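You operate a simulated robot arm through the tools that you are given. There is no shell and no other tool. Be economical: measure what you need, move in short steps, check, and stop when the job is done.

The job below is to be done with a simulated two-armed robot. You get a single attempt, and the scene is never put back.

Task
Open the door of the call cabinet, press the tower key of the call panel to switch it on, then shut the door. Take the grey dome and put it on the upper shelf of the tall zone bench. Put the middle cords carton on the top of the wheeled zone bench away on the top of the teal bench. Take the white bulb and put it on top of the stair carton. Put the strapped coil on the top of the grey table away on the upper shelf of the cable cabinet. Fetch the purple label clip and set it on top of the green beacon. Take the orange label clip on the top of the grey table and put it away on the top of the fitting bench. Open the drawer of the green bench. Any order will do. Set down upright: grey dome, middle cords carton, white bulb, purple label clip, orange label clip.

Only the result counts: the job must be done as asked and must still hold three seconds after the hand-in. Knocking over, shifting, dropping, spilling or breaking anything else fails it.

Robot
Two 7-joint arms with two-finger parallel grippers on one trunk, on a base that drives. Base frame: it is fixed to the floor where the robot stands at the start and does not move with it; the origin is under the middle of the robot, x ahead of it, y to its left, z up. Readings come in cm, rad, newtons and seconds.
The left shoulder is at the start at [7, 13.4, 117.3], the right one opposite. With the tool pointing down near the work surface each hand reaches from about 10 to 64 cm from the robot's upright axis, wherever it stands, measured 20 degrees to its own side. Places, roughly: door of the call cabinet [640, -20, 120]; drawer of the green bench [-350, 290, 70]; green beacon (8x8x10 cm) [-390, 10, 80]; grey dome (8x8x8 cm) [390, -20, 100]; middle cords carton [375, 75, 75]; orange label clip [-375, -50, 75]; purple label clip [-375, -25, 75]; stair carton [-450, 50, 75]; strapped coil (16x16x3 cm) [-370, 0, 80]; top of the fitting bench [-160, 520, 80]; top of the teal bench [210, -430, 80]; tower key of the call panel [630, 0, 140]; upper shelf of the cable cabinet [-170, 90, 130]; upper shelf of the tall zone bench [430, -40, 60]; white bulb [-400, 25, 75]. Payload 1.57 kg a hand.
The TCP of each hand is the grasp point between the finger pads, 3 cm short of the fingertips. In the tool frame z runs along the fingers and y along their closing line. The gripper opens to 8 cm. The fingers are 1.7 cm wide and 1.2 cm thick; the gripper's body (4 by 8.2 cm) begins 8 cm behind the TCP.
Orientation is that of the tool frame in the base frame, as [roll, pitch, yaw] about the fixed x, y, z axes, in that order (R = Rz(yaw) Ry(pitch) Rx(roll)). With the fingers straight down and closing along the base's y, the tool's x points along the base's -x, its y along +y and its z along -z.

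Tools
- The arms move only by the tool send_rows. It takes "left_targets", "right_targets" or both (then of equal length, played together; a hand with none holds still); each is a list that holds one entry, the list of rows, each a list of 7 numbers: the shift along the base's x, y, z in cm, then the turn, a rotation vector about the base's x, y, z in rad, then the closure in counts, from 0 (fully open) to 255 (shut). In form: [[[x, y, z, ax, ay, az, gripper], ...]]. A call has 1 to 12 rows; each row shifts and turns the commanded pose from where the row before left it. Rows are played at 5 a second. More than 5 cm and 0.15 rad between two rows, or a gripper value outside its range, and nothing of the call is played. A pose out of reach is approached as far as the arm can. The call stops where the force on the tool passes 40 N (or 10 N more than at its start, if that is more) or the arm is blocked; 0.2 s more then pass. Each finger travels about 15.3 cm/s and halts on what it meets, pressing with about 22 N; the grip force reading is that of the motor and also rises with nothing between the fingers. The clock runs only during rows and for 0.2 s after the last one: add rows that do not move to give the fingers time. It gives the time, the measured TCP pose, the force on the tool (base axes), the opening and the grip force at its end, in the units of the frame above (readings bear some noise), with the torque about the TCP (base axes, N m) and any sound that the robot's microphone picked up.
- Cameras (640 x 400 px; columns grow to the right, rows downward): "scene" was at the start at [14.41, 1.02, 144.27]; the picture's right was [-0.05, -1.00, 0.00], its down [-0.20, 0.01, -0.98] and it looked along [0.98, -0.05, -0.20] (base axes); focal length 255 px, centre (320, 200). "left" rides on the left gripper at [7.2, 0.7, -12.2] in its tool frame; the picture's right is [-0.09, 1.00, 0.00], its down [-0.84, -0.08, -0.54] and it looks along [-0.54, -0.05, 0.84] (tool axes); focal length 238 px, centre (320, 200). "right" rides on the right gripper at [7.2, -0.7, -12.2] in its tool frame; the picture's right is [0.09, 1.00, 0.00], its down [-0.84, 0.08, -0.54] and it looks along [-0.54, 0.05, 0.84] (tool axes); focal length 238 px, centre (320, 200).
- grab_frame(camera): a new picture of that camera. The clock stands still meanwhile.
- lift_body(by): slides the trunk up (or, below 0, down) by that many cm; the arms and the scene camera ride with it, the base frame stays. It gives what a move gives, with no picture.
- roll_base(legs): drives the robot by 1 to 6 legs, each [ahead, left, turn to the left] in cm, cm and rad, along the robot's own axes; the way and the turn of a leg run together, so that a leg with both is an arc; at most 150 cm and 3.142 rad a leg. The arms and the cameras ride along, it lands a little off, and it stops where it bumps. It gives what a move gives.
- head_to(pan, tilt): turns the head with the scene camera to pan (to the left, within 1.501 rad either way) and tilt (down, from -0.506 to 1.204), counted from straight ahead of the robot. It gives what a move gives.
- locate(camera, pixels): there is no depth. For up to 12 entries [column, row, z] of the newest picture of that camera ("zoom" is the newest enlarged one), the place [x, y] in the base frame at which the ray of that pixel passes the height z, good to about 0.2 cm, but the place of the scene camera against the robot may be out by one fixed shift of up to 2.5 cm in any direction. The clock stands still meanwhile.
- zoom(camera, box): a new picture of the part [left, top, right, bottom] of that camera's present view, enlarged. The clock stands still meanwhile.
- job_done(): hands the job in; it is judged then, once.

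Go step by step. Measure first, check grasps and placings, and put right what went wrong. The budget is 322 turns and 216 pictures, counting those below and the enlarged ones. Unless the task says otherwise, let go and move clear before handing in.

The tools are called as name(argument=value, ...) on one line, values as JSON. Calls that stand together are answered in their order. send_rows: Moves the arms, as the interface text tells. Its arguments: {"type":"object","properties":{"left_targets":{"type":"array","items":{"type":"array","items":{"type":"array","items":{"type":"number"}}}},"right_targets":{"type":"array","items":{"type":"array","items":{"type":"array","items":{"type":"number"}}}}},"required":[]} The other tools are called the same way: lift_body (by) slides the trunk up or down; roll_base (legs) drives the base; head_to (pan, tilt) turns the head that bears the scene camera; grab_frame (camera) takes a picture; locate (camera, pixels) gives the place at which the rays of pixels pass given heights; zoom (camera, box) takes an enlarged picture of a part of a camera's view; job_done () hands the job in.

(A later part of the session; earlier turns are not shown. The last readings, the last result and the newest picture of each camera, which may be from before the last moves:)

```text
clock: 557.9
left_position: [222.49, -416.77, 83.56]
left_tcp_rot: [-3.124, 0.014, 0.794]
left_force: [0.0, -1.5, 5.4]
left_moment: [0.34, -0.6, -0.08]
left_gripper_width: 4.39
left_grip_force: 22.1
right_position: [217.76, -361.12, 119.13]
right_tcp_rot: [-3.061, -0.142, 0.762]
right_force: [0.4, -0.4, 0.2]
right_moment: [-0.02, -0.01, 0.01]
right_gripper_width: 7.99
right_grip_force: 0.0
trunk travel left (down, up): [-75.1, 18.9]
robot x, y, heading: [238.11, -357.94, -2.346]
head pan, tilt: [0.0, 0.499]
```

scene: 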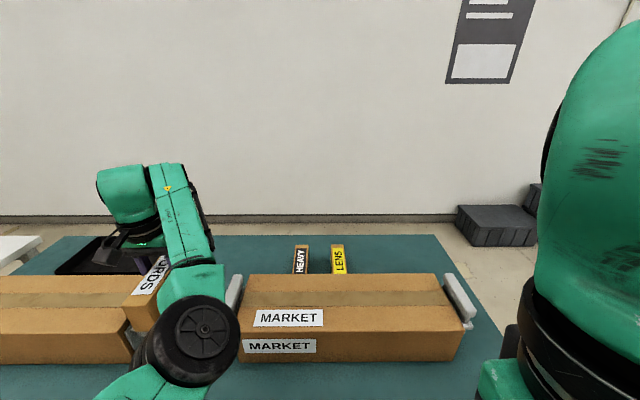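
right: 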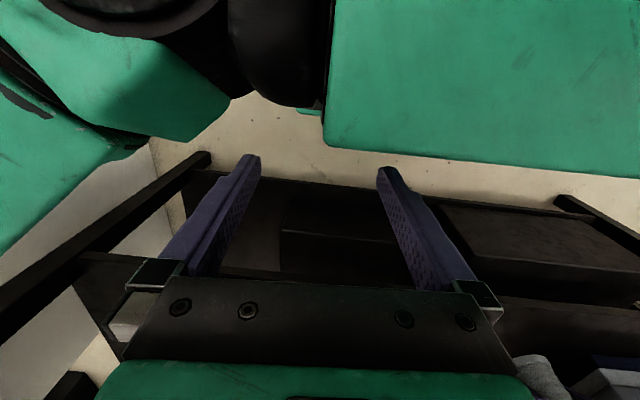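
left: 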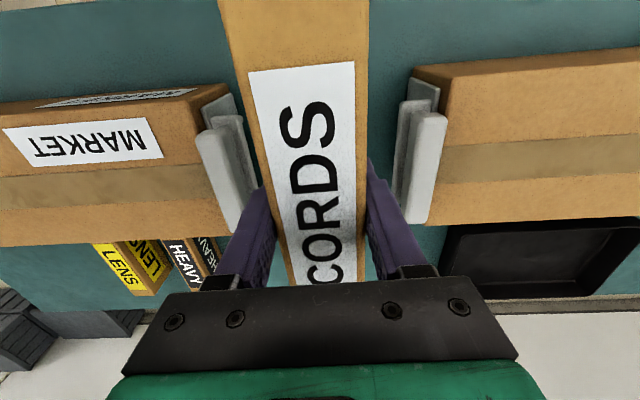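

Contact at z 83.6. Press slightly, open partly, and rise.

send_rows(left_targets=[[[0, 0, -0.15, 0, 0, 0, 255], [0, 0, 0, 0, 0, 0, 90], [0, 0, 0, 0, 0, 0, 60], [0, 0, 0, 0, 0, 0, 60], [0, 0, 3, 0, 0, 0, 60], [0, 0, 4, 0, 0, 0, 60], [0, 0, 4.5, 0, 0, 0, 60], [0, 0, 4.5, 0, 0, 0, 60], [0, 0, 4.5, 0, 0, 0, 60], [0, 0, 4.5, 0, 0, 0, 60], [0, 0, 4, 0, 0, 0, 60], [0, 0, 0, 0, 0, 0, 60]]])

grab_frame(camera="left")

```text
clock: 560.5
left_position: [222.39, -416.8, 112.51]
left_tcp_rot: [-3.124, 0.013, 0.792]
left_force: [-0.1, 0.4, -0.1]
left_moment: [0.01, 0.0, -0.04]
left_gripper_width: 6.13
left_grip_force: 0.1
right_position: [217.77, -361.25, 119.04]
right_tcp_rot: [-3.06, -0.144, 0.761]
right_force: [-0.9, 0.2, -0.2]
right_moment: [0.0, 0.0, 0.02]
right_gripper_width: 7.96
right_grip_force: 0.1
trunk travel left (down, up): [-75.1, 18.9]
robot x, y, heading: [238.64, -357.79, -2.343]
head pan, tilt: [0.0, 0.499]
```

```text
23 pictures are left
```

left: 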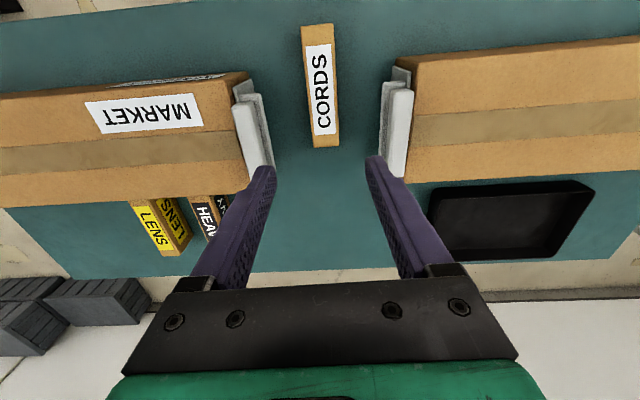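

The CORDS carton stands between the boxes on the teal bench. Last is the call cabinet: back out, turn round and go up the lane, then right of the pillar.

roll_base(legs=[[-64, -16, 0], [0, 0, 3.13], [100, 0, 0], [88, 0, 0]])

head_to(pan=-0.3, tilt=0.3)

grab_frame(camera="scene")

```text
clock: 580.7
left_position: [418.97, -104.57, 112.57]
left_tcp_rot: [-3.122, 0.012, -2.337]
left_force: [0.2, 0.1, -0.4]
left_moment: [-0.02, 0.02, -0.01]
left_gripper_width: 6.12
left_grip_force: 0.1
right_position: [424.31, -160.05, 119.18]
right_tcp_rot: [-3.06, -0.141, -2.368]
right_force: [1.1, 0.0, 0.1]
right_moment: [0.01, 0.0, 0.03]
right_gripper_width: 8.02
right_grip_force: 0.1
trunk travel left (down, up): [-75.1, 18.9]
robot x, y, heading: [403.91, -163.67, 0.808]
head pan, tilt: [0.0, 0.499]
```

```text
clock: 581.5
left_position: [419.04, -104.59, 112.52]
left_tcp_rot: [-3.123, 0.015, -2.338]
left_force: [0.0, -0.2, -0.5]
left_moment: [-0.01, -0.03, 0.02]
left_gripper_width: 6.15
left_grip_force: 0.0
right_position: [424.43, -160.13, 119.17]
right_tcp_rot: [-3.06, -0.143, -2.369]
right_force: [0.3, 0.3, -0.2]
right_moment: [-0.01, -0.01, -0.02]
right_gripper_width: 8.01
right_grip_force: 0.1
trunk travel left (down, up): [-75.1, 18.9]
robot x, y, heading: [403.79, -163.98, 0.802]
head pan, tilt: [-0.3, 0.3]
```

```text
22 pictures are left
```

scene: 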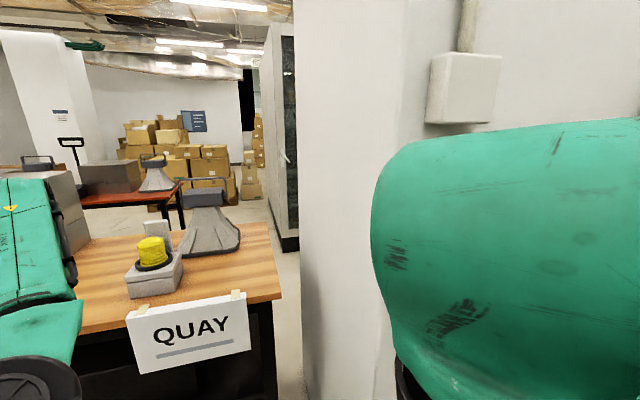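

The pillar is ahead; I'll back slightly, strafe right past it, and then look up the right-hand lane.

roll_base(legs=[[-6, -75, 0], [0, -78, 0]])

head_to(pan=0.1, tilt=0.25)

grab_frame(camera="scene")

```text
clock: 584.1
left_position: [447.48, -135.25, 112.72]
left_tcp_rot: [-3.123, 0.014, -2.352]
left_force: [0.1, 0.6, 0.0]
left_moment: [0.04, 0.01, -0.03]
left_gripper_width: 6.12
left_grip_force: 0.1
right_position: [451.9, -191.13, 119.07]
right_tcp_rot: [-3.066, -0.141, -2.384]
right_force: [-0.7, -0.5, 0.5]
right_moment: [0.03, 0.02, -0.01]
right_gripper_width: 8.0
right_grip_force: 0.1
trunk travel left (down, up): [-75.1, 18.9]
robot x, y, heading: [431.28, -193.74, 0.789]
head pan, tilt: [-0.3, 0.3]
stopped in leg 1: the robot was blocked; the commanded pose is now the measured one
```

```text
clock: 584.9
left_position: [447.35, -134.81, 112.46]
left_tcp_rot: [-3.121, 0.012, -2.352]
left_force: [0.4, 0.7, 0.3]
left_moment: [0.0, -0.02, -0.04]
left_gripper_width: 6.11
left_grip_force: 0.1
right_position: [451.7, -190.49, 119.13]
right_tcp_rot: [-3.06, -0.145, -2.387]
right_force: [-0.2, 0.8, 0.9]
right_moment: [-0.07, 0.0, -0.03]
right_gripper_width: 7.99
right_grip_force: 0.0
trunk travel left (down, up): [-75.1, 18.9]
robot x, y, heading: [431.2, -194.03, 0.789]
head pan, tilt: [0.099, 0.25]
```

```text
21 pictures are left
```

scene: 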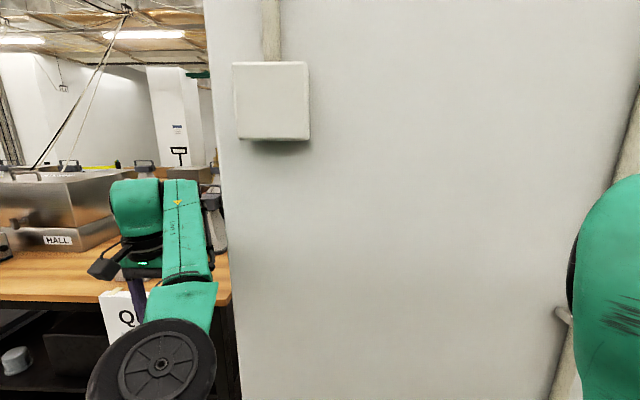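

The left hand met the pillar's side. I'll pull the hand back 11 cm and the base back a little, then strafe on.

roll_base(legs=[[-4, 5, 0]])

send_rows(left_targets=[[[-2.5, -2.5, 0, 0, 0, 0, 60], [-2.5, -2.5, 0, 0, 0, 0, 60], [-2.5, -2.5, 0, 0, 0, 0, 60], [0, 0, 0, 0, 0, 0, 60]]])

roll_base(legs=[[0, -60, 0], [0, -62, 0]])

grab_frame(camera="scene")

```text
clock: 585.9
left_position: [441.39, -134.22, 112.51]
left_tcp_rot: [-3.127, 0.011, -2.354]
left_force: [-0.5, 0.4, -0.4]
left_moment: [-0.01, 0.04, 0.06]
left_gripper_width: 6.13
left_grip_force: 0.1
right_position: [445.96, -190.05, 119.03]
right_tcp_rot: [-3.066, -0.147, -2.386]
right_force: [0.6, -0.4, 0.1]
right_moment: [0.0, 0.04, -0.03]
right_gripper_width: 8.0
right_grip_force: 0.1
trunk travel left (down, up): [-75.1, 18.9]
robot x, y, heading: [425.18, -193.09, 0.79]
head pan, tilt: [0.099, 0.25]
```

```text
clock: 586.9
left_position: [438.55, -136.64, 112.51]
left_tcp_rot: [-3.122, 0.013, -2.354]
left_force: [0.1, -0.9, 0.6]
left_moment: [-0.01, 0.05, 0.0]
left_gripper_width: 6.1
left_grip_force: 0.0
left hand out of reach, approached as far as the arm can: row 2, 3
right_position: [445.37, -190.04, 119.05]
right_tcp_rot: [-3.061, -0.145, -2.389]
right_force: [0.4, 0.1, 0.4]
right_moment: [0.02, 0.02, -0.02]
right_gripper_width: 7.98
right_grip_force: 0.0
trunk travel left (down, up): [-75.1, 18.9]
robot x, y, heading: [424.93, -193.23, 0.791]
head pan, tilt: [0.099, 0.25]
```

```text
clock: 588.5
left_position: [448.28, -141.79, 112.22]
left_tcp_rot: [-3.095, 0.023, -2.447]
left_force: [-0.1, 0.1, 0.6]
left_moment: [-0.01, -0.01, -0.01]
left_gripper_width: 6.14
left_grip_force: 0.1
right_position: [448.79, -195.99, 119.28]
right_tcp_rot: [-3.047, -0.14, -2.534]
right_force: [0.2, -0.3, -0.1]
right_moment: [0.05, 0.03, -0.01]
right_gripper_width: 8.0
right_grip_force: 0.1
trunk travel left (down, up): [-75.1, 18.9]
robot x, y, heading: [430.08, -196.98, 0.649]
head pan, tilt: [0.099, 0.25]
stopped in leg 1: the robot was blocked; the commanded pose is now the measured one
```

```text
20 pictures are left
```

scene: 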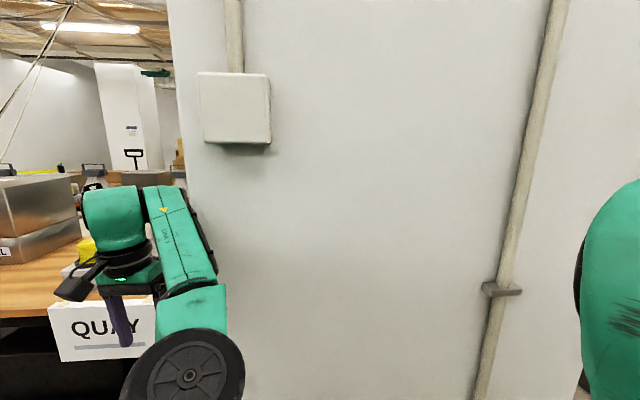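

The base probably met the red toolbox behind on the right (I turned clockwise). I'll move off it and look there.

roll_base(legs=[[0, 12, 0], [0, 0, 0.14]])

head_to(pan=-1.45, tilt=0.85)

grab_frame(camera="scene")

```text
clock: 590.4
left_position: [435.7, -130.8, 112.4]
left_tcp_rot: [-3.113, 0.017, -2.334]
left_force: [0.5, 0.5, 0.5]
left_moment: [0.0, 0.0, 0.01]
left_gripper_width: 6.1
left_grip_force: 0.0
right_position: [443.21, -184.24, 119.15]
right_tcp_rot: [-3.06, -0.147, -2.398]
right_force: [0.2, -0.4, -0.2]
right_moment: [0.02, -0.05, 0.01]
right_gripper_width: 7.99
right_grip_force: 0.1
trunk travel left (down, up): [-75.1, 18.9]
robot x, y, heading: [422.63, -187.55, 0.781]
head pan, tilt: [0.099, 0.25]
```

```text
clock: 592.0
left_position: [435.7, -130.7, 112.17]
left_tcp_rot: [-3.111, 0.016, -2.332]
left_force: [0.2, -1.0, -0.6]
left_moment: [0.0, 0.0, 0.03]
left_gripper_width: 6.12
left_grip_force: 0.1
right_position: [443.15, -184.23, 119.11]
right_tcp_rot: [-3.061, -0.145, -2.398]
right_force: [-0.3, 0.1, 0.4]
right_moment: [-0.01, -0.02, 0.02]
right_gripper_width: 8.0
right_grip_force: 0.1
trunk travel left (down, up): [-75.1, 18.9]
robot x, y, heading: [422.09, -187.38, 0.78]
head pan, tilt: [-1.45, 0.85]
```

```text
19 pictures are left
```

scene: 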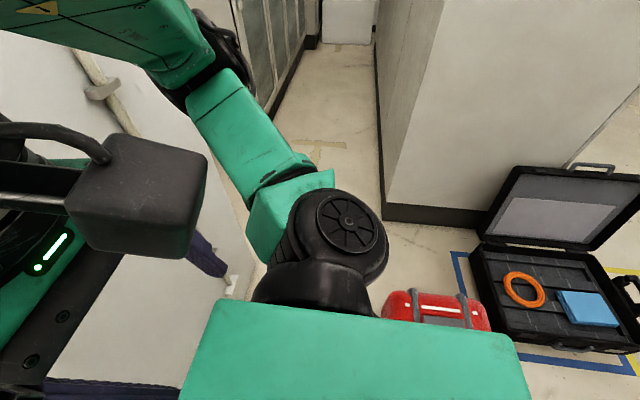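

locate(camera="scene", pixels=[[388, 293, 22], [470, 295, 22], [490, 325, 22], [385, 218, 0], [487, 222, 0], [235, 245, 0], [250, 200, 0], [378, 75, 0], [265, 110, 0], [305, 50, 0]])

```text
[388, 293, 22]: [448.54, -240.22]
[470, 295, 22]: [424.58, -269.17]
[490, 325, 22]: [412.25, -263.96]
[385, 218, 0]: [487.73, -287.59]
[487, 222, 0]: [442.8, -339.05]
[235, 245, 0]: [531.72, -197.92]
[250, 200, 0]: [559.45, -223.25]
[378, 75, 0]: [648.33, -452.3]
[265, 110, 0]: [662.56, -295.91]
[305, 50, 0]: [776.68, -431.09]
```

The toolbox spans g 107–147, h 464–490, and I touched it right at its edge. The gap to the pillar is 73 cm, so I'll face the other way (arms over the open side) and strafe through.

roll_base(legs=[[0, 26, 0], [0, 0, 3.135]])

roll_base(legs=[[-7, 0, 0]])

```text
clock: 601.2
left_position: [390.74, -225.84, 112.32]
left_tcp_rot: [-3.112, 0.016, 0.801]
left_force: [0.1, 0.1, -0.2]
left_moment: [-0.01, -0.02, 0.0]
left_gripper_width: 6.1
left_grip_force: 0.0
right_position: [383.62, -172.16, 119.13]
right_tcp_rot: [-3.061, -0.146, 0.734]
right_force: [0.7, -0.6, -0.4]
right_moment: [0.01, 0.01, 0.03]
right_gripper_width: 7.98
right_grip_force: 0.1
trunk travel left (down, up): [-75.1, 18.9]
robot x, y, heading: [404.44, -169.26, -2.37]
head pan, tilt: [-1.45, 0.85]
```

```text
clock: 602.2
left_position: [395.39, -221.09, 111.99]
left_tcp_rot: [-3.113, 0.01, 0.802]
left_force: [0.9, 0.2, -0.1]
left_moment: [0.04, -0.01, -0.03]
left_gripper_width: 6.13
left_grip_force: 0.0
right_position: [388.54, -167.52, 119.02]
right_tcp_rot: [-3.059, -0.149, 0.736]
right_force: [-0.4, -0.1, 0.0]
right_moment: [0.03, -0.03, 0.02]
right_gripper_width: 8.01
right_grip_force: 0.0
trunk travel left (down, up): [-75.1, 18.9]
robot x, y, heading: [409.43, -164.07, -2.366]
head pan, tilt: [-1.45, 0.85]
```

roll_base(legs=[[-8, 0, 0.01], [0, 75, 0], [0, 77, 0]])

head_to(pan=0.0, tilt=0.3)

```text
clock: 608.9
left_position: [475.52, -289.31, 113.67]
left_tcp_rot: [-3.136, 0.015, 0.72]
left_force: [-12.7, 47.8, 7.9]
left_moment: [-5.61, -1.84, 1.79]
left_gripper_width: 5.34
left_grip_force: 0.0
right_position: [471.89, -236.52, 119.02]
right_tcp_rot: [-3.081, -0.139, 0.704]
right_force: [-0.7, -0.1, -0.1]
right_moment: [0.0, 0.07, 0.02]
right_gripper_width: 8.01
right_grip_force: 0.1
trunk travel left (down, up): [-75.1, 18.9]
robot x, y, heading: [493.62, -236.45, -2.401]
head pan, tilt: [-1.45, 0.85]
stopped in leg 3: the force on the tool passed its limit at 93 N (the readings are from after the stop); the commanded pose is now the measured one
```

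```text
clock: 610.5
left_position: [475.49, -289.49, 113.59]
left_tcp_rot: [-3.141, 0.016, 0.729]
left_force: [-41.5, 47.5, 30.5]
left_moment: [-5.38, -5.45, 1.29]
left_gripper_width: 5.33
left_grip_force: 0.0
right_position: [471.39, -236.5, 118.93]
right_tcp_rot: [-3.086, -0.142, 0.709]
right_force: [0.2, -0.5, -0.7]
right_moment: [-0.01, 0.02, -0.04]
right_gripper_width: 8.01
right_grip_force: 0.1
trunk travel left (down, up): [-75.1, 18.9]
robot x, y, heading: [493.31, -236.32, -2.402]
head pan, tilt: [0.0, 0.3]
```

The left hand touched the glass row's corner. I'll step right, turn to face +h, drive past the pillar, and then turn toward the call cabinet.

roll_base(legs=[[0, -28, 0], [5, 0, 0], [0, 0, 1.61]])

roll_base(legs=[[56, 0, 0], [0, 0, 1.55]])

grab_frame(camera="scene")

```text
clock: 616.9
left_position: [527.71, -231.85, 112.42]
left_tcp_rot: [-3.111, 0.009, 2.384]
left_force: [-0.6, 0.5, 0.3]
left_moment: [-0.05, -0.02, -0.01]
left_gripper_width: 6.11
left_grip_force: 0.1
right_position: [475.31, -240.19, 119.12]
right_tcp_rot: [-3.058, -0.147, 2.353]
right_force: [0.1, 0.2, 0.1]
right_moment: [0.04, -0.04, 0.01]
right_gripper_width: 8.0
right_grip_force: 0.0
trunk travel left (down, up): [-75.1, 18.9]
robot x, y, heading: [471.12, -219.83, -0.756]
head pan, tilt: [0.0, 0.3]
```

```text
clock: 619.0
left_position: [547.38, -250.36, 112.89]
left_tcp_rot: [-3.106, 0.021, 2.369]
left_force: [1.0, -0.3, -0.6]
left_moment: [0.02, 0.01, -0.05]
left_gripper_width: 6.1
left_grip_force: 0.0
right_position: [494.61, -257.98, 119.54]
right_tcp_rot: [-3.056, -0.129, 2.328]
right_force: [0.3, -0.3, -1.1]
right_moment: [-0.01, 0.0, 0.03]
right_gripper_width: 7.98
right_grip_force: 0.0
trunk travel left (down, up): [-75.1, 18.9]
robot x, y, heading: [491.71, -238.63, -0.768]
head pan, tilt: [0.0, 0.3]
stopped in leg 1: the robot was blocked; the commanded pose is now the measured one
```

```text
18 pictures are left
```

scene: 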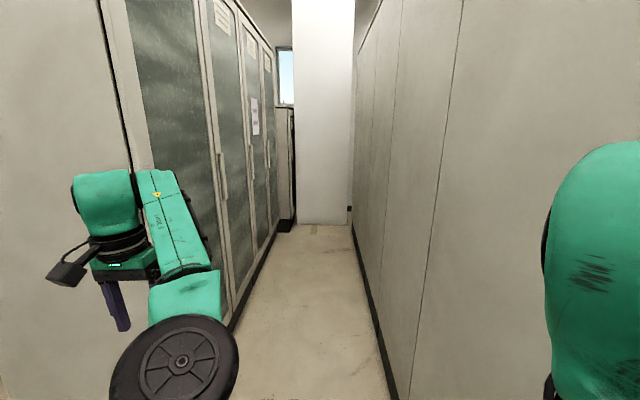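

locate(camera="scene", pixels=[[232, 325, 0], [275, 245, 0], [390, 390, 0], [352, 228, 0], [300, 224, 0]])

roll_base(legs=[[-4, 3, 0], [0, 0, 0.8]])

grab_frame(camera="scene")

```text
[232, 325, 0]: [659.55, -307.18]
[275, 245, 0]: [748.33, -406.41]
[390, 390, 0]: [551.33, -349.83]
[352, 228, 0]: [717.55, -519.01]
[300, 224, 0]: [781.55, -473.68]
```

```text
clock: 622.0
left_position: [539.12, -202.03, 112.29]
left_tcp_rot: [-3.112, 0.008, -3.102]
left_force: [-0.1, -0.5, -0.2]
left_moment: [0.0, 0.02, 0.01]
left_gripper_width: 6.11
left_grip_force: 0.1
right_position: [508.28, -245.47, 119.2]
right_tcp_rot: [-3.063, -0.148, 3.139]
right_force: [-0.3, 0.0, 0.0]
right_moment: [-0.02, 0.03, 0.03]
right_gripper_width: 8.02
right_grip_force: 0.1
trunk travel left (down, up): [-75.1, 18.9]
robot x, y, heading: [490.69, -234.12, 0.046]
head pan, tilt: [0.0, 0.3]
```

```text
17 pictures are left
```

scene: 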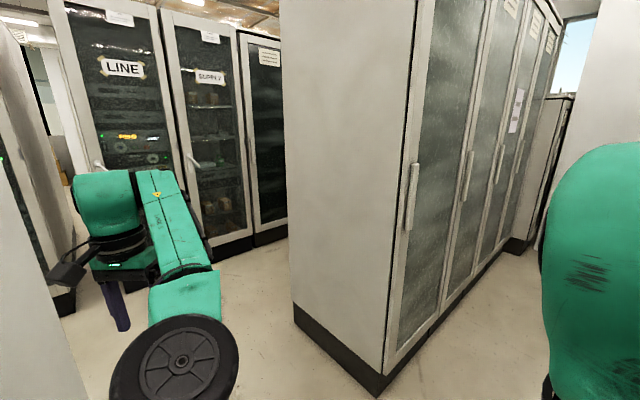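

The lane opens left: LINE and SUPPLY face me, with CALL at the far left. I'll measure their bases and the corner to pass.

locate(camera="scene", pixels=[[378, 395, 0], [294, 315, 0], [215, 258, 0], [285, 235, 0], [68, 305, 0], [122, 68, 165], [205, 205, 60]])

```text
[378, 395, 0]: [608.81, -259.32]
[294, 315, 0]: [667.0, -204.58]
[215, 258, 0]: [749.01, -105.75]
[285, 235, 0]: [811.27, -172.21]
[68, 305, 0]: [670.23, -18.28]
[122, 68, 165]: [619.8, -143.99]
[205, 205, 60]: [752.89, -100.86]
```

I'll drive diagonally past the pillar, face the cabinets, and advance.

roll_base(legs=[[55, 0, 0], [0, 0, 0.74], [130, 0, 0]])

head_to(pan=0.1, tilt=0.05)

grab_frame(camera="scene")

```text
clock: 633.2
left_position: [651.22, -84.87, 112.38]
left_tcp_rot: [-3.11, 0.01, -2.369]
left_force: [0.1, -0.5, -0.7]
left_moment: [0.04, -0.01, 0.0]
left_gripper_width: 6.12
left_grip_force: 0.1
right_position: [657.61, -137.58, 119.17]
right_tcp_rot: [-3.061, -0.148, -2.409]
right_force: [-0.1, -0.4, 0.7]
right_moment: [0.02, 0.01, 0.03]
right_gripper_width: 8.0
right_grip_force: 0.0
trunk travel left (down, up): [-75.1, 18.9]
robot x, y, heading: [637.02, -140.9, 0.777]
head pan, tilt: [0.0, 0.3]
```

```text
clock: 633.9
left_position: [651.21, -84.7, 112.33]
left_tcp_rot: [-3.112, 0.005, -2.368]
left_force: [0.1, -0.4, 0.4]
left_moment: [-0.02, 0.05, 0.01]
left_gripper_width: 6.11
left_grip_force: 0.1
right_position: [657.56, -137.52, 119.07]
right_tcp_rot: [-3.061, -0.15, -2.408]
right_force: [0.6, 0.6, 0.3]
right_moment: [0.01, -0.01, -0.01]
right_gripper_width: 8.01
right_grip_force: 0.1
trunk travel left (down, up): [-75.1, 18.9]
robot x, y, heading: [636.86, -140.66, 0.78]
head pan, tilt: [0.099, 0.051]
```

```text
16 pictures are left
```

scene: 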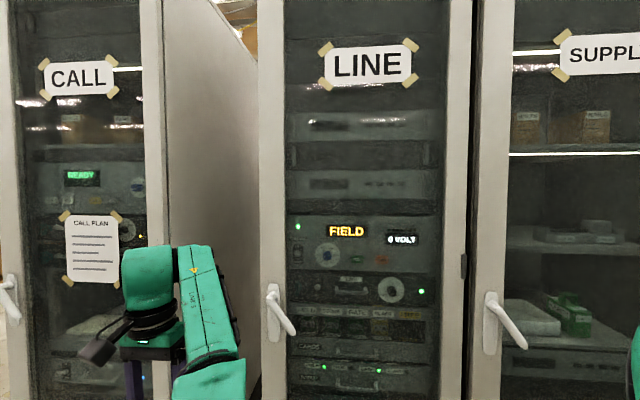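

CALL's door has its lever handle on the left at (8,297) and hinges on the right. I'll go stand left of it, and turn the right hand to point forward.

roll_base(legs=[[0, 75, 0], [0, 75, 0]])

send_rows(right_targets=[[[1.85, 1.83, -1.5, 0.102, -0.103, 0, 60], [1.85, 1.83, -1.5, 0.102, -0.103, 0, 60], [1.85, 1.83, -1.5, 0.102, -0.103, 0, 60], [1.85, 1.83, -1.5, 0.102, -0.103, 0, 60], [1.85, 1.83, -1.5, 0.102, -0.103, 0, 60], [1.85, 1.83, -1.5, 0.102, -0.103, 0, 60], [1.85, 1.83, -1.5, 0.102, -0.103, 0, 60], [1.85, 1.83, -1.5, 0.102, -0.103, 0, 60], [1.85, 1.83, -1.5, 0.102, -0.103, 0, 60], [1.85, 1.83, -1.5, 0.102, -0.103, 0, 60], [1.85, 1.83, 0, 0, 0, 0, 60], [0, 0, 0, 0, 0, 0, 60]]])

grab_frame(camera="right")

```text
clock: 641.5
left_position: [545.14, 19.15, 112.28]
left_tcp_rot: [-3.11, 0.009, -2.347]
left_force: [0.4, 0.9, 0.1]
left_moment: [0.01, 0.01, -0.01]
left_gripper_width: 6.1
left_grip_force: 0.1
right_position: [552.75, -33.4, 119.19]
right_tcp_rot: [-3.063, -0.147, -2.384]
right_force: [-0.4, -0.9, -0.2]
right_moment: [-0.01, 0.02, -0.02]
right_gripper_width: 8.0
right_grip_force: 0.1
trunk travel left (down, up): [-75.1, 18.9]
robot x, y, heading: [532.29, -36.96, 0.794]
head pan, tilt: [0.099, 0.051]
```

```text
clock: 644.1
left_position: [545.18, 19.22, 112.27]
left_tcp_rot: [-3.107, 0.008, -2.348]
left_force: [0.1, 0.0, 0.8]
left_moment: [0.0, -0.01, -0.01]
left_gripper_width: 6.14
left_grip_force: 0.1
right_position: [559.35, -26.95, 122.91]
right_tcp_rot: [-2.969, 0.647, -2.302]
right_force: [-0.1, 0.6, 0.0]
right_moment: [0.02, -0.02, 0.0]
right_gripper_width: 6.1
right_grip_force: 0.0
right hand out of reach, approached as far as the arm can: row 2, 3, 4, 5, 6, 7, 8, 9, 10
trunk travel left (down, up): [-75.1, 18.9]
robot x, y, heading: [531.79, -37.14, 0.798]
head pan, tilt: [0.099, 0.051]
```

```text
15 pictures are left
```

right: 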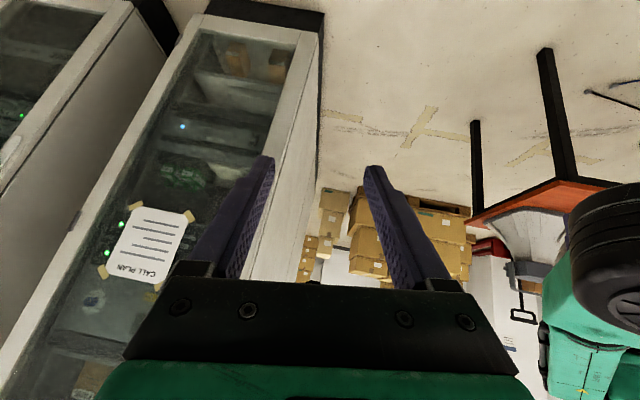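

The hand must be further out before it can tilt fully. Extending and tilting more.

send_rows(right_targets=[[[2.6, 2.8, -2.5, 0, 0, 0, 60], [2.6, 2.8, -2.5, 0, 0, 0, 60], [2.6, 2.8, -2.5, 0, 0, 0, 60], [2.6, 2.8, -2.5, 0.1, -0.1, 0, 60], [2.6, 2.8, -2.5, 0.1, -0.1, 0, 60], [1.5, 1.5, -2.5, 0.1, -0.1, 0, 60], [0.5, 0.5, -2.5, 0.1, -0.1, 0, 60], [0, 0, -2, 0.1, -0.1, 0, 60], [0, 0, 0, 0, 0, 0, 60]]])

head_to(pan=-0.5, tilt=0.35)

grab_frame(camera="scene")

```text
clock: 646.1
left_position: [545.16, 19.18, 112.32]
left_tcp_rot: [-3.11, 0.009, -2.346]
left_force: [-0.8, 0.7, -0.1]
left_moment: [0.02, 0.01, -0.01]
left_gripper_width: 6.11
left_grip_force: 0.0
right_position: [573.8, -9.55, 108.18]
right_tcp_rot: [-2.827, 1.353, -2.173]
right_force: [1.0, -1.5, 0.2]
right_moment: [0.0, -0.01, 0.0]
right_gripper_width: 6.12
right_grip_force: 0.0
right hand out of reach, approached as far as the arm can: row 1, 2, 4
trunk travel left (down, up): [-75.1, 18.9]
robot x, y, heading: [531.89, -37.42, 0.802]
head pan, tilt: [0.099, 0.051]
```

```text
clock: 647.1
left_position: [545.15, 19.27, 112.3]
left_tcp_rot: [-3.109, 0.007, -2.347]
left_force: [0.0, 0.9, -0.1]
left_moment: [0.0, 0.01, -0.03]
left_gripper_width: 6.14
left_grip_force: 0.0
right_position: [573.75, -9.56, 108.29]
right_tcp_rot: [-2.824, 1.351, -2.168]
right_force: [-0.1, 0.1, -0.4]
right_moment: [-0.01, -0.03, 0.01]
right_gripper_width: 6.15
right_grip_force: 0.1
trunk travel left (down, up): [-75.1, 18.9]
robot x, y, heading: [532.03, -36.82, 0.8]
head pan, tilt: [-0.499, 0.351]
```

```text
14 pictures are left
```

scene: 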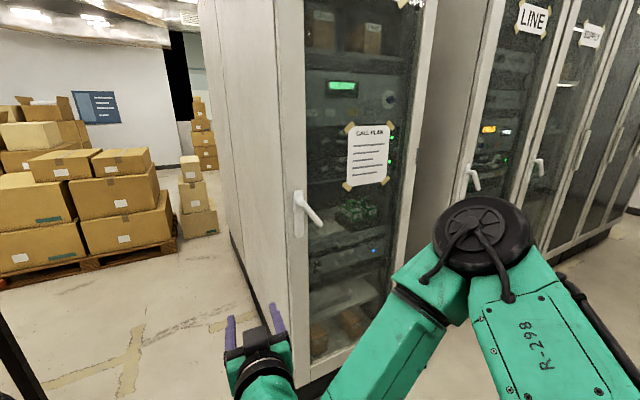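

locate(camera="scene", pixels=[[296, 384, 0], [352, 368, 0], [297, 198, 106], [322, 222, 102], [297, 198, 110], [322, 222, 106], [297, 198, 102], [322, 222, 98]])

zoom(camera="scene", box=[270, 60, 430, 260])

```text
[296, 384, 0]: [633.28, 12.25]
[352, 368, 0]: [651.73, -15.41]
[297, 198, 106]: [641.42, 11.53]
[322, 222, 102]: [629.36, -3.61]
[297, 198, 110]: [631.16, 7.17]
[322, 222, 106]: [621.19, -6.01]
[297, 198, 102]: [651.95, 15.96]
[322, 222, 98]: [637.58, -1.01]
```

```text
2.00 times, centred on (350, 160) of scene
```

zoom: 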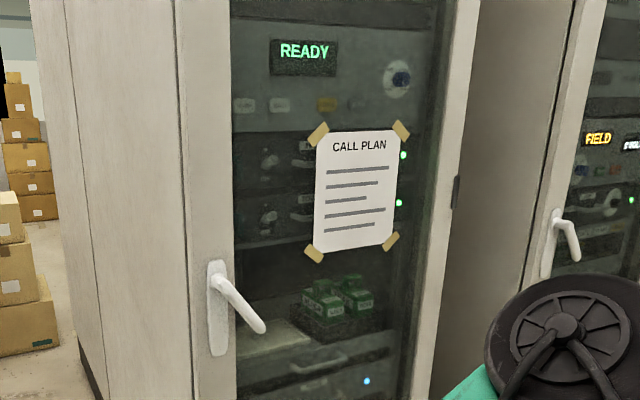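

The lever runs from about (h443, z108) down-right to (h452, z98.5) on the door's left stile. I'll roll the right hand 43° to close across it, and shift the base so the hand lines up.

send_rows(right_targets=[[[0, 0, -1, -0.115, -0.088, 0.03, 60], [0, 0, -1, -0.115, -0.088, 0.03, 60], [0, 0, -1, -0.115, -0.088, 0.03, 60], [0, 0, -1, -0.115, -0.088, 0.03, 60], [0, 0, -0.7, -0.115, -0.088, 0.03, 60], [0, 0, 0, 0, 0, 0, 60]]])

roll_base(legs=[[0, -32, 0], [30, 0, 0]])

grab_frame(camera="right")

```text
clock: 648.5
left_position: [545.15, 19.24, 112.31]
left_tcp_rot: [-3.11, 0.01, -2.346]
left_force: [-0.5, 0.0, 0.7]
left_moment: [-0.03, 0.03, -0.01]
left_gripper_width: 6.13
left_grip_force: 0.1
right_position: [573.68, -9.88, 103.9]
right_tcp_rot: [-1.851, 0.739, -1.114]
right_force: [-0.4, 0.0, -0.3]
right_moment: [0.0, -0.03, -0.01]
right_gripper_width: 6.13
right_grip_force: 0.0
right hand out of reach, approached as far as the arm can: row 5
trunk travel left (down, up): [-75.1, 18.9]
robot x, y, heading: [532.14, -37.13, 0.799]
head pan, tilt: [-0.499, 0.351]
```

```text
clock: 652.4
left_position: [589.21, 18.78, 112.31]
left_tcp_rot: [-3.11, 0.01, -2.338]
left_force: [0.1, 0.4, 0.4]
left_moment: [0.01, -0.01, -0.02]
left_gripper_width: 6.14
left_grip_force: 0.0
right_position: [618.01, -10.16, 103.98]
right_tcp_rot: [-1.852, 0.741, -1.103]
right_force: [-0.8, 0.4, 0.4]
right_moment: [-0.02, -0.02, 0.0]
right_gripper_width: 6.11
right_grip_force: 0.0
trunk travel left (down, up): [-75.1, 18.9]
robot x, y, heading: [576.74, -37.62, 0.808]
head pan, tilt: [-0.499, 0.351]
```

```text
12 pictures are left
```

right: 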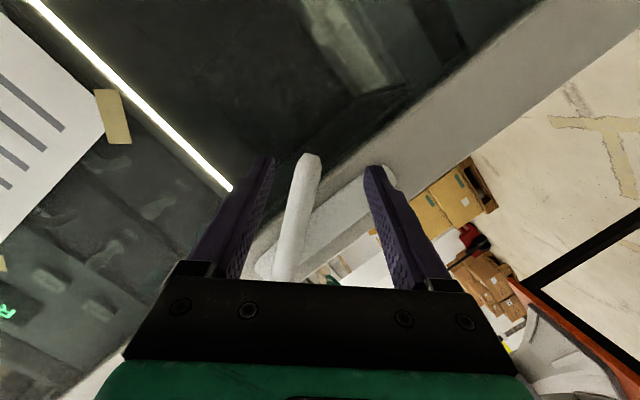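

locate(camera="right", pixels=[[308, 165, 98], [308, 165, 99], [308, 165, 100], [280, 240, 104], [280, 240, 106], [280, 240, 108]])

```text
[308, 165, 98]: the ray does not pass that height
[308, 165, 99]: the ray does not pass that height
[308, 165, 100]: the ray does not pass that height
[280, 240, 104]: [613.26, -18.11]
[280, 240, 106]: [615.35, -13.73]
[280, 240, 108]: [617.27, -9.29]
```

The lever lies between the fingers at about fingertip depth, aligned with them. I'll go 2 cm further and close.

send_rows(right_targets=[[[0.8, 0.6, -0.2, 0, 0, 0, 60], [0.8, 0.6, -0.2, 0, 0, 0, 60], [0, 0, 0, 0, 0, 0, 60], [0, 0, 0, 0, 0, 0, 255], [0, 0, 0, 0, 0, 0, 255], [0, 0, 0, 0, 0, 0, 255]]])

```text
clock: 653.8
left_position: [589.17, 18.57, 112.59]
left_tcp_rot: [-3.113, 0.011, -2.339]
left_force: [-0.7, 0.6, -0.8]
left_moment: [-0.01, 0.0, 0.03]
left_gripper_width: 6.09
left_grip_force: 0.0
right_position: [619.62, -9.39, 103.49]
right_tcp_rot: [-1.854, 0.745, -1.105]
right_force: [-6.1, -14.2, -5.1]
right_moment: [-0.09, 0.15, -0.11]
right_gripper_width: 0.0
right_grip_force: 20.9
trunk travel left (down, up): [-75.1, 18.9]
robot x, y, heading: [576.3, -37.33, 0.806]
head pan, tilt: [-0.499, 0.351]
```

The fingers closed in front of the lever (0 cm, but touching). I'll open, move 3 cm further in and close again.

send_rows(right_targets=[[[-1.2, -0.9, 0.3, 0, 0, 0, 60], [0, 0, 0, 0, 0, 0, 60], [0, 0, 0, 0, 0, 0, 60], [1.2, 0.9, -0.3, 0, 0, 0, 60], [1.2, 0.9, -0.3, 0, 0, 0, 60], [1.2, 0.9, -0.2, 0, 0, 0, 60], [0, 0, 0, 0, 0, 0, 60]]])

grab_frame(camera="right")

```text
clock: 655.4
left_position: [589.29, 18.89, 112.32]
left_tcp_rot: [-3.109, 0.009, -2.336]
left_force: [0.1, 0.0, 0.6]
left_moment: [0.02, 0.0, 0.01]
left_gripper_width: 6.14
left_grip_force: 0.0
right_position: [622.24, -7.09, 103.13]
right_tcp_rot: [-1.852, 0.741, -1.106]
right_force: [-1.1, -0.2, 0.1]
right_moment: [0.01, -0.01, 0.0]
right_gripper_width: 6.11
right_grip_force: 0.0
trunk travel left (down, up): [-75.1, 18.9]
robot x, y, heading: [576.62, -37.66, 0.813]
head pan, tilt: [-0.499, 0.351]
```

```text
11 pictures are left
```

right: 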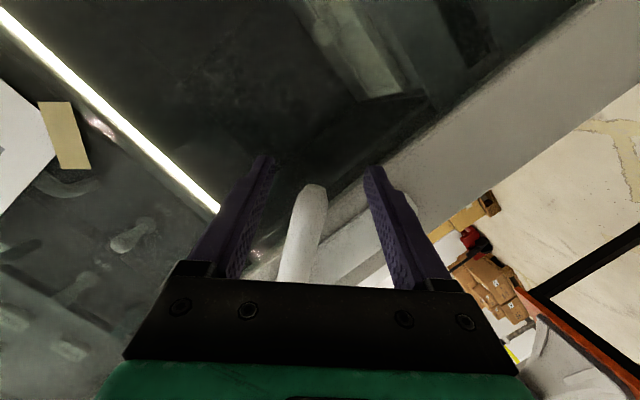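

The lever's tip now shows below the fingertips at (315,190), so I should move 3 cm up-left along it, then close.

send_rows(right_targets=[[[-0.6, 1.1, 1.1, 0, 0, 0, 60], [-0.6, 1.1, 1.1, 0, 0, 0, 60], [0, 0, 0, 0, 0, 0, 60], [0, 0, 0, 0, 0, 0, 255], [0, 0, 0, 0, 0, 0, 255], [0, 0, 0, 0, 0, 0, 255]]])

```text
clock: 656.8
left_position: [589.37, 18.86, 112.35]
left_tcp_rot: [-3.111, 0.01, -2.339]
left_force: [0.0, -0.4, 0.2]
left_moment: [0.02, -0.02, 0.0]
left_gripper_width: 6.12
left_grip_force: 0.1
right_position: [621.5, -5.81, 105.67]
right_tcp_rot: [-1.853, 0.742, -1.106]
right_force: [0.6, -1.1, 2.8]
right_moment: [0.44, 0.61, -0.05]
right_gripper_width: 2.3
right_grip_force: 35.3
right hand out of reach, approached as far as the arm can: row 1, 2
trunk travel left (down, up): [-75.1, 18.9]
robot x, y, heading: [576.48, -37.71, 0.812]
head pan, tilt: [-0.499, 0.351]
```

Lever gripped (2.3 cm). Pulling the door by backing the base.

roll_base(legs=[[-6, 0, 0]])

roll_base(legs=[[-7, -2, 0]])

grab_frame(camera="scene")

```text
clock: 657.7
left_position: [585.88, 15.09, 112.08]
left_tcp_rot: [-3.111, 0.003, -2.336]
left_force: [0.1, -0.2, 0.1]
left_moment: [-0.02, 0.04, -0.03]
left_gripper_width: 6.1
left_grip_force: 0.1
right_position: [618.05, -9.2, 105.55]
right_tcp_rot: [-1.857, 0.743, -1.108]
right_force: [14.9, -2.8, 1.7]
right_moment: [1.26, 0.14, 0.51]
right_gripper_width: 2.41
right_grip_force: 36.2
trunk travel left (down, up): [-75.1, 18.9]
robot x, y, heading: [572.7, -41.88, 0.811]
head pan, tilt: [-0.499, 0.351]
```

```text
clock: 658.8
left_position: [582.2, 8.64, 112.13]
left_tcp_rot: [-3.109, 0.004, -2.34]
left_force: [0.1, -0.8, -0.1]
left_moment: [-0.02, 0.02, -0.02]
left_gripper_width: 6.13
left_grip_force: 0.1
right_position: [614.61, -15.71, 105.85]
right_tcp_rot: [-1.848, 0.745, -1.105]
right_force: [5.0, 3.1, 0.4]
right_moment: [1.13, -0.02, 0.69]
right_gripper_width: 2.32
right_grip_force: 35.4
trunk travel left (down, up): [-75.1, 18.9]
robot x, y, heading: [569.56, -48.1, 0.809]
head pan, tilt: [-0.499, 0.351]
```

```text
10 pictures are left
```

scene: 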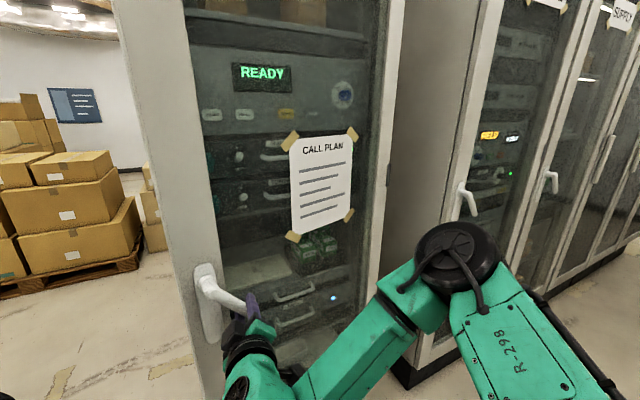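

The door follows. I'll keep pulling along its arc, turning the base with it.

roll_base(legs=[[-12.5, -13.5, 0.2]])

roll_base(legs=[[-13, -14, 0.2]])

```text
clock: 660.3
left_position: [574.17, -8.25, 112.12]
left_tcp_rot: [-3.111, 0.004, -2.14]
left_force: [-0.3, -0.5, 0.6]
left_moment: [0.05, -0.02, 0.0]
left_gripper_width: 6.13
left_grip_force: 0.0
right_position: [610.77, -25.88, 105.83]
right_tcp_rot: [-1.847, 0.749, -0.905]
right_force: [11.8, -2.7, -8.1]
right_moment: [0.33, 0.67, 0.23]
right_gripper_width: 2.32
right_grip_force: 35.4
trunk travel left (down, up): [-75.1, 18.9]
robot x, y, heading: [572.38, -66.08, 1.01]
head pan, tilt: [-0.499, 0.351]
```

```text
clock: 661.9
left_position: [569.87, -26.6, 112.2]
left_tcp_rot: [-3.111, 0.004, -1.947]
left_force: [-0.3, -0.1, -0.4]
left_moment: [0.0, 0.03, -0.01]
left_gripper_width: 6.12
left_grip_force: 0.0
right_position: [609.31, -36.9, 105.92]
right_tcp_rot: [-1.844, 0.749, -0.713]
right_force: [12.0, 0.9, -6.2]
right_moment: [0.21, 0.73, 0.31]
right_gripper_width: 2.33
right_grip_force: 35.9
trunk travel left (down, up): [-75.1, 18.9]
robot x, y, heading: [579.46, -84.2, 1.201]
head pan, tilt: [-0.499, 0.351]
```

roll_base(legs=[[-12.5, -14, 0.2]])

roll_base(legs=[[-12.5, -14, 0.2]])

roll_base(legs=[[-12.5, -14, 0.2]])

head_to(pan=0.0, tilt=0.2)

grab_frame(camera="scene")

```text
clock: 663.4
left_position: [568.98, -45.54, 112.16]
left_tcp_rot: [-3.114, 0.001, -1.75]
left_force: [-0.2, 0.6, -0.2]
left_moment: [-0.03, -0.01, 0.0]
left_gripper_width: 6.1
left_grip_force: 0.0
right_position: [609.8, -47.84, 105.82]
right_tcp_rot: [-1.851, 0.751, -0.524]
right_force: [21.7, 5.4, -9.7]
right_moment: [0.09, 0.99, 0.14]
right_gripper_width: 2.45
right_grip_force: 36.1
trunk travel left (down, up): [-75.1, 18.9]
robot x, y, heading: [589.86, -100.36, 1.397]
head pan, tilt: [-0.499, 0.351]
```

```text
clock: 664.9
left_position: [571.95, -63.69, 112.16]
left_tcp_rot: [-3.115, 0.002, -1.552]
left_force: [0.6, -0.5, -0.5]
left_moment: [-0.03, -0.01, -0.01]
left_gripper_width: 6.1
left_grip_force: 0.2
right_position: [612.37, -57.95, 105.63]
right_tcp_rot: [-1.853, 0.75, -0.329]
right_force: [21.2, 11.0, -12.6]
right_moment: [-0.31, 1.0, 0.07]
right_gripper_width: 2.52
right_grip_force: 36.5
trunk travel left (down, up): [-75.1, 18.9]
robot x, y, heading: [602.31, -113.0, 1.595]
head pan, tilt: [-0.499, 0.351]
```

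```text
clock: 666.5
left_position: [578.64, -81.28, 112.13]
left_tcp_rot: [-3.115, -0.001, -1.356]
left_force: [-0.6, 0.3, 0.5]
left_moment: [0.04, -0.03, 0.0]
left_gripper_width: 6.14
left_grip_force: 0.0
right_position: [617.17, -67.69, 105.53]
right_tcp_rot: [-1.858, 0.75, -0.143]
right_force: [20.0, 14.9, -14.6]
right_moment: [-0.54, 1.11, 0.02]
right_gripper_width: 2.7
right_grip_force: 37.3
trunk travel left (down, up): [-75.1, 18.9]
robot x, y, heading: [618.42, -123.92, 1.79]
head pan, tilt: [-0.499, 0.351]
```

```text
clock: 667.4
left_position: [578.79, -81.44, 112.2]
left_tcp_rot: [-3.115, 0.002, -1.359]
left_force: [0.1, 0.2, -0.3]
left_moment: [-0.01, 0.05, 0.02]
left_gripper_width: 6.11
left_grip_force: 0.1
right_position: [617.39, -67.91, 105.73]
right_tcp_rot: [-1.855, 0.753, -0.147]
right_force: [20.2, 13.0, -3.2]
right_moment: [-1.03, 1.06, -0.35]
right_gripper_width: 2.62
right_grip_force: 36.9
trunk travel left (down, up): [-75.1, 18.9]
robot x, y, heading: [617.95, -123.77, 1.791]
head pan, tilt: [0.0, 0.201]
```

```text
9 pictures are left
```

scene: 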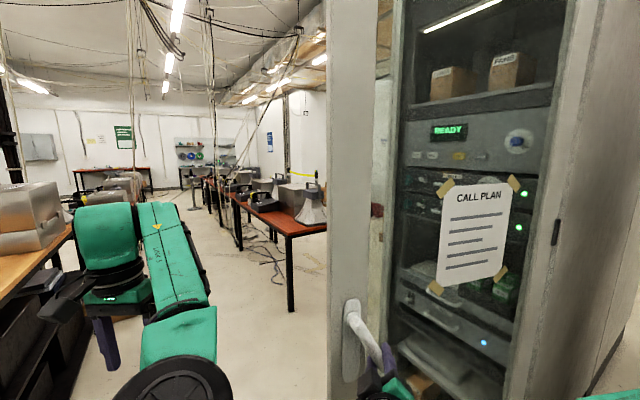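

The door is about 80° open (radius ≈ 47 cm). One more step, then release the lever.

roll_base(legs=[[-10.5, -13.5, 0.22]])

send_rows(right_targets=[[[0, 0, 0, 0, 0, 0, 120], [0, 0, 0, 0, 0, 0, 40], [0, 0, 0, 0, 0, 0, 0], [0, 0, 0, 0, 0, 0, 0]]])

roll_base(legs=[[-14, 0, 0]])

```text
clock: 668.9
left_position: [586.09, -96.14, 112.2]
left_tcp_rot: [-3.117, -0.001, -1.139]
left_force: [-1.2, 0.2, -0.8]
left_moment: [0.0, -0.02, 0.02]
left_gripper_width: 6.14
left_grip_force: 0.0
right_position: [621.04, -74.46, 105.11]
right_tcp_rot: [-1.868, 0.75, 0.062]
right_force: [19.5, 20.0, -16.5]
right_moment: [-1.08, 1.28, -0.04]
right_gripper_width: 3.11
right_grip_force: 40.6
trunk travel left (down, up): [-75.1, 18.9]
robot x, y, heading: [633.45, -129.01, 2.003]
head pan, tilt: [0.0, 0.201]
```

```text
clock: 669.9
left_position: [585.6, -97.11, 112.17]
left_tcp_rot: [-3.106, 0.008, -1.139]
left_force: [0.1, -0.5, -0.2]
left_moment: [-0.04, 0.01, 0.0]
left_gripper_width: 6.12
left_grip_force: 0.1
right_position: [620.49, -75.28, 105.75]
right_tcp_rot: [-1.856, 0.743, 0.069]
right_force: [-0.1, -0.2, -0.4]
right_moment: [-0.02, 0.01, 0.0]
right_gripper_width: 7.99
right_grip_force: 0.0
trunk travel left (down, up): [-75.1, 18.9]
robot x, y, heading: [633.52, -129.87, 2.007]
head pan, tilt: [0.0, 0.201]
```

```text
clock: 671.2
left_position: [591.3, -109.83, 112.14]
left_tcp_rot: [-3.108, 0.004, -1.135]
left_force: [0.0, 0.2, 0.0]
left_moment: [0.0, -0.01, -0.01]
left_gripper_width: 6.13
left_grip_force: 0.1
right_position: [626.28, -88.12, 105.68]
right_tcp_rot: [-1.856, 0.742, 0.073]
right_force: [0.6, -0.9, 0.2]
right_moment: [-0.01, 0.0, 0.02]
right_gripper_width: 7.99
right_grip_force: 0.0
trunk travel left (down, up): [-75.1, 18.9]
robot x, y, heading: [639.28, -142.09, 2.012]
head pan, tilt: [0.0, 0.201]
```

Released. I'll turn to face the cabinets, bring the left hand around the door's free end, and push the door wider from its inner face by strafing right.

roll_base(legs=[[0, 0, -1.227], [-25, 0, 0], [0, 50, 0], [24, 0, 0]])

head_to(pan=0.0, tilt=0.3)

grab_frame(camera="scene")

```text
clock: 680.0
left_position: [618.85, -51.14, 112.31]
left_tcp_rot: [-3.108, 0.01, -2.377]
left_force: [-1.1, -0.4, 0.7]
left_moment: [-0.01, 0.04, -0.02]
left_gripper_width: 6.12
left_grip_force: 0.1
right_position: [650.81, -77.03, 105.87]
right_tcp_rot: [-1.853, 0.746, -1.168]
right_force: [1.1, -0.1, 0.2]
right_moment: [-0.03, 0.01, -0.02]
right_gripper_width: 8.01
right_grip_force: 0.1
trunk travel left (down, up): [-75.1, 18.9]
robot x, y, heading: [603.99, -106.84, 0.769]
head pan, tilt: [0.0, 0.201]
```

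```text
clock: 680.7
left_position: [618.98, -51.01, 112.36]
left_tcp_rot: [-3.109, 0.007, -2.376]
left_force: [0.0, -0.4, -0.2]
left_moment: [-0.01, 0.02, -0.03]
left_gripper_width: 6.12
left_grip_force: 0.1
right_position: [650.94, -76.98, 105.77]
right_tcp_rot: [-1.855, 0.744, -1.168]
right_force: [0.5, -0.2, -0.3]
right_moment: [-0.01, -0.01, -0.02]
right_gripper_width: 7.97
right_grip_force: 0.0
trunk travel left (down, up): [-75.1, 18.9]
robot x, y, heading: [604.05, -106.73, 0.77]
head pan, tilt: [0.0, 0.3]
```

```text
8 pictures are left
```

scene: 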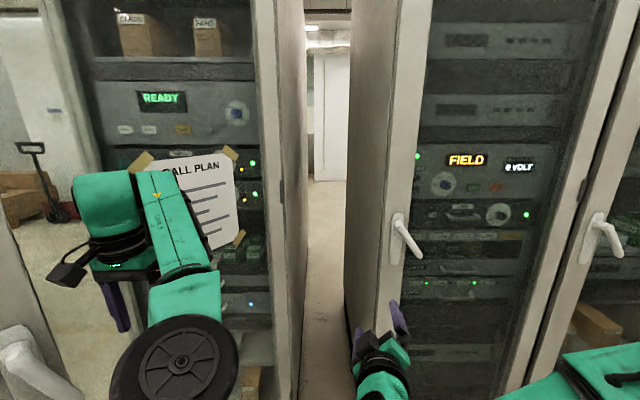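

The left hand went along the door's outer side and pushed it to about 70°. The opening is reachable from the left side, so I'll back off, draw both hands in, and strafe past the door's free end.

roll_base(legs=[[-17, 0, 0.01]])

send_rows(left_targets=[[[-1.5, -1.5, 0, 0, 0, 0, 60], [-1.5, -1.5, 0, 0, 0, 0, 60], [-1.5, -1.5, 0, 0, 0, 0, 60], [0, 0, 0, 0, 0, 0, 60]]], right_targets=[[[-2.9, -2.8, 1, 0, 0, 0, 60], [-2.9, -2.8, 1, 0, 0, 0, 60], [-2.9, -2.8, 1, 0, 0, 0, 60], [0, 0, 0, 0, 0, 0, 60]]])

```text
clock: 682.1
left_position: [605.67, -63.01, 112.06]
left_tcp_rot: [-3.109, 0.006, -2.363]
left_force: [0.6, -0.1, -1.1]
left_moment: [0.02, 0.04, 0.02]
left_gripper_width: 6.12
left_grip_force: 0.0
right_position: [638.05, -88.49, 105.63]
right_tcp_rot: [-1.857, 0.743, -1.154]
right_force: [0.1, 0.8, 0.4]
right_moment: [0.0, 0.03, -0.01]
right_gripper_width: 8.0
right_grip_force: 0.1
trunk travel left (down, up): [-75.1, 18.9]
robot x, y, heading: [591.54, -119.12, 0.785]
head pan, tilt: [0.0, 0.3]
```

```text
clock: 683.1
left_position: [605.63, -63.17, 112.26]
left_tcp_rot: [-3.109, 0.006, -2.363]
left_force: [-0.5, -0.3, 0.0]
left_moment: [-0.02, 0.0, -0.01]
left_gripper_width: 6.12
left_grip_force: 0.0
left hand out of reach, approached as far as the arm can: row 1, 2, 3
right_position: [632.28, -94.47, 107.78]
right_tcp_rot: [-1.854, 0.743, -1.154]
right_force: [0.3, 0.2, -0.7]
right_moment: [-0.01, 0.01, -0.02]
right_gripper_width: 6.13
right_grip_force: 0.1
right hand out of reach, approached as far as the arm can: row 3
trunk travel left (down, up): [-75.1, 18.9]
robot x, y, heading: [591.42, -118.94, 0.783]
head pan, tilt: [0.0, 0.3]
```

roll_base(legs=[[-5, 0, 0], [0, 55, 0], [0, 48, 0]])

head_to(pan=-0.4, tilt=0.1)

grab_frame(camera="scene")

```text
clock: 689.3
left_position: [529.28, 5.02, 112.2]
left_tcp_rot: [-3.107, 0.006, -2.362]
left_force: [-0.5, 0.5, 0.2]
left_moment: [0.0, 0.01, 0.0]
left_gripper_width: 6.12
left_grip_force: 0.0
right_position: [555.77, -26.27, 107.79]
right_tcp_rot: [-1.856, 0.744, -1.154]
right_force: [0.0, 0.0, 0.2]
right_moment: [0.01, -0.02, -0.02]
right_gripper_width: 6.14
right_grip_force: 0.0
trunk travel left (down, up): [-75.1, 18.9]
robot x, y, heading: [515.62, -51.31, 0.788]
head pan, tilt: [0.0, 0.3]
```

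```text
clock: 690.1
left_position: [529.09, 5.09, 112.16]
left_tcp_rot: [-3.108, 0.008, -2.361]
left_force: [0.4, -0.2, -0.1]
left_moment: [-0.01, 0.0, 0.0]
left_gripper_width: 6.16
left_grip_force: 0.0
right_position: [555.73, -26.08, 107.8]
right_tcp_rot: [-1.855, 0.742, -1.151]
right_force: [0.1, 0.0, -0.8]
right_moment: [0.03, 0.0, 0.03]
right_gripper_width: 6.1
right_grip_force: 0.0
trunk travel left (down, up): [-75.1, 18.9]
robot x, y, heading: [515.24, -50.8, 0.786]
head pan, tilt: [-0.4, 0.099]
```

```text
7 pictures are left
```

scene: 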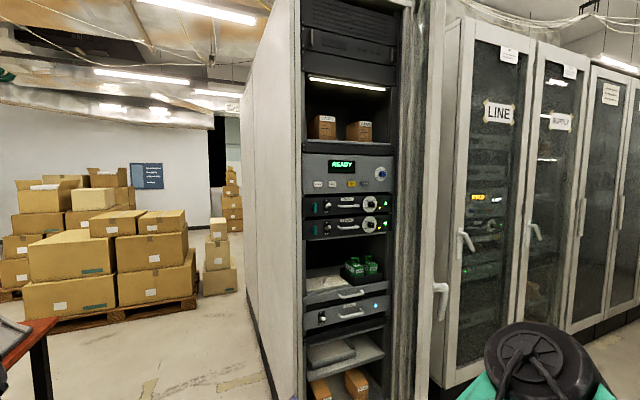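

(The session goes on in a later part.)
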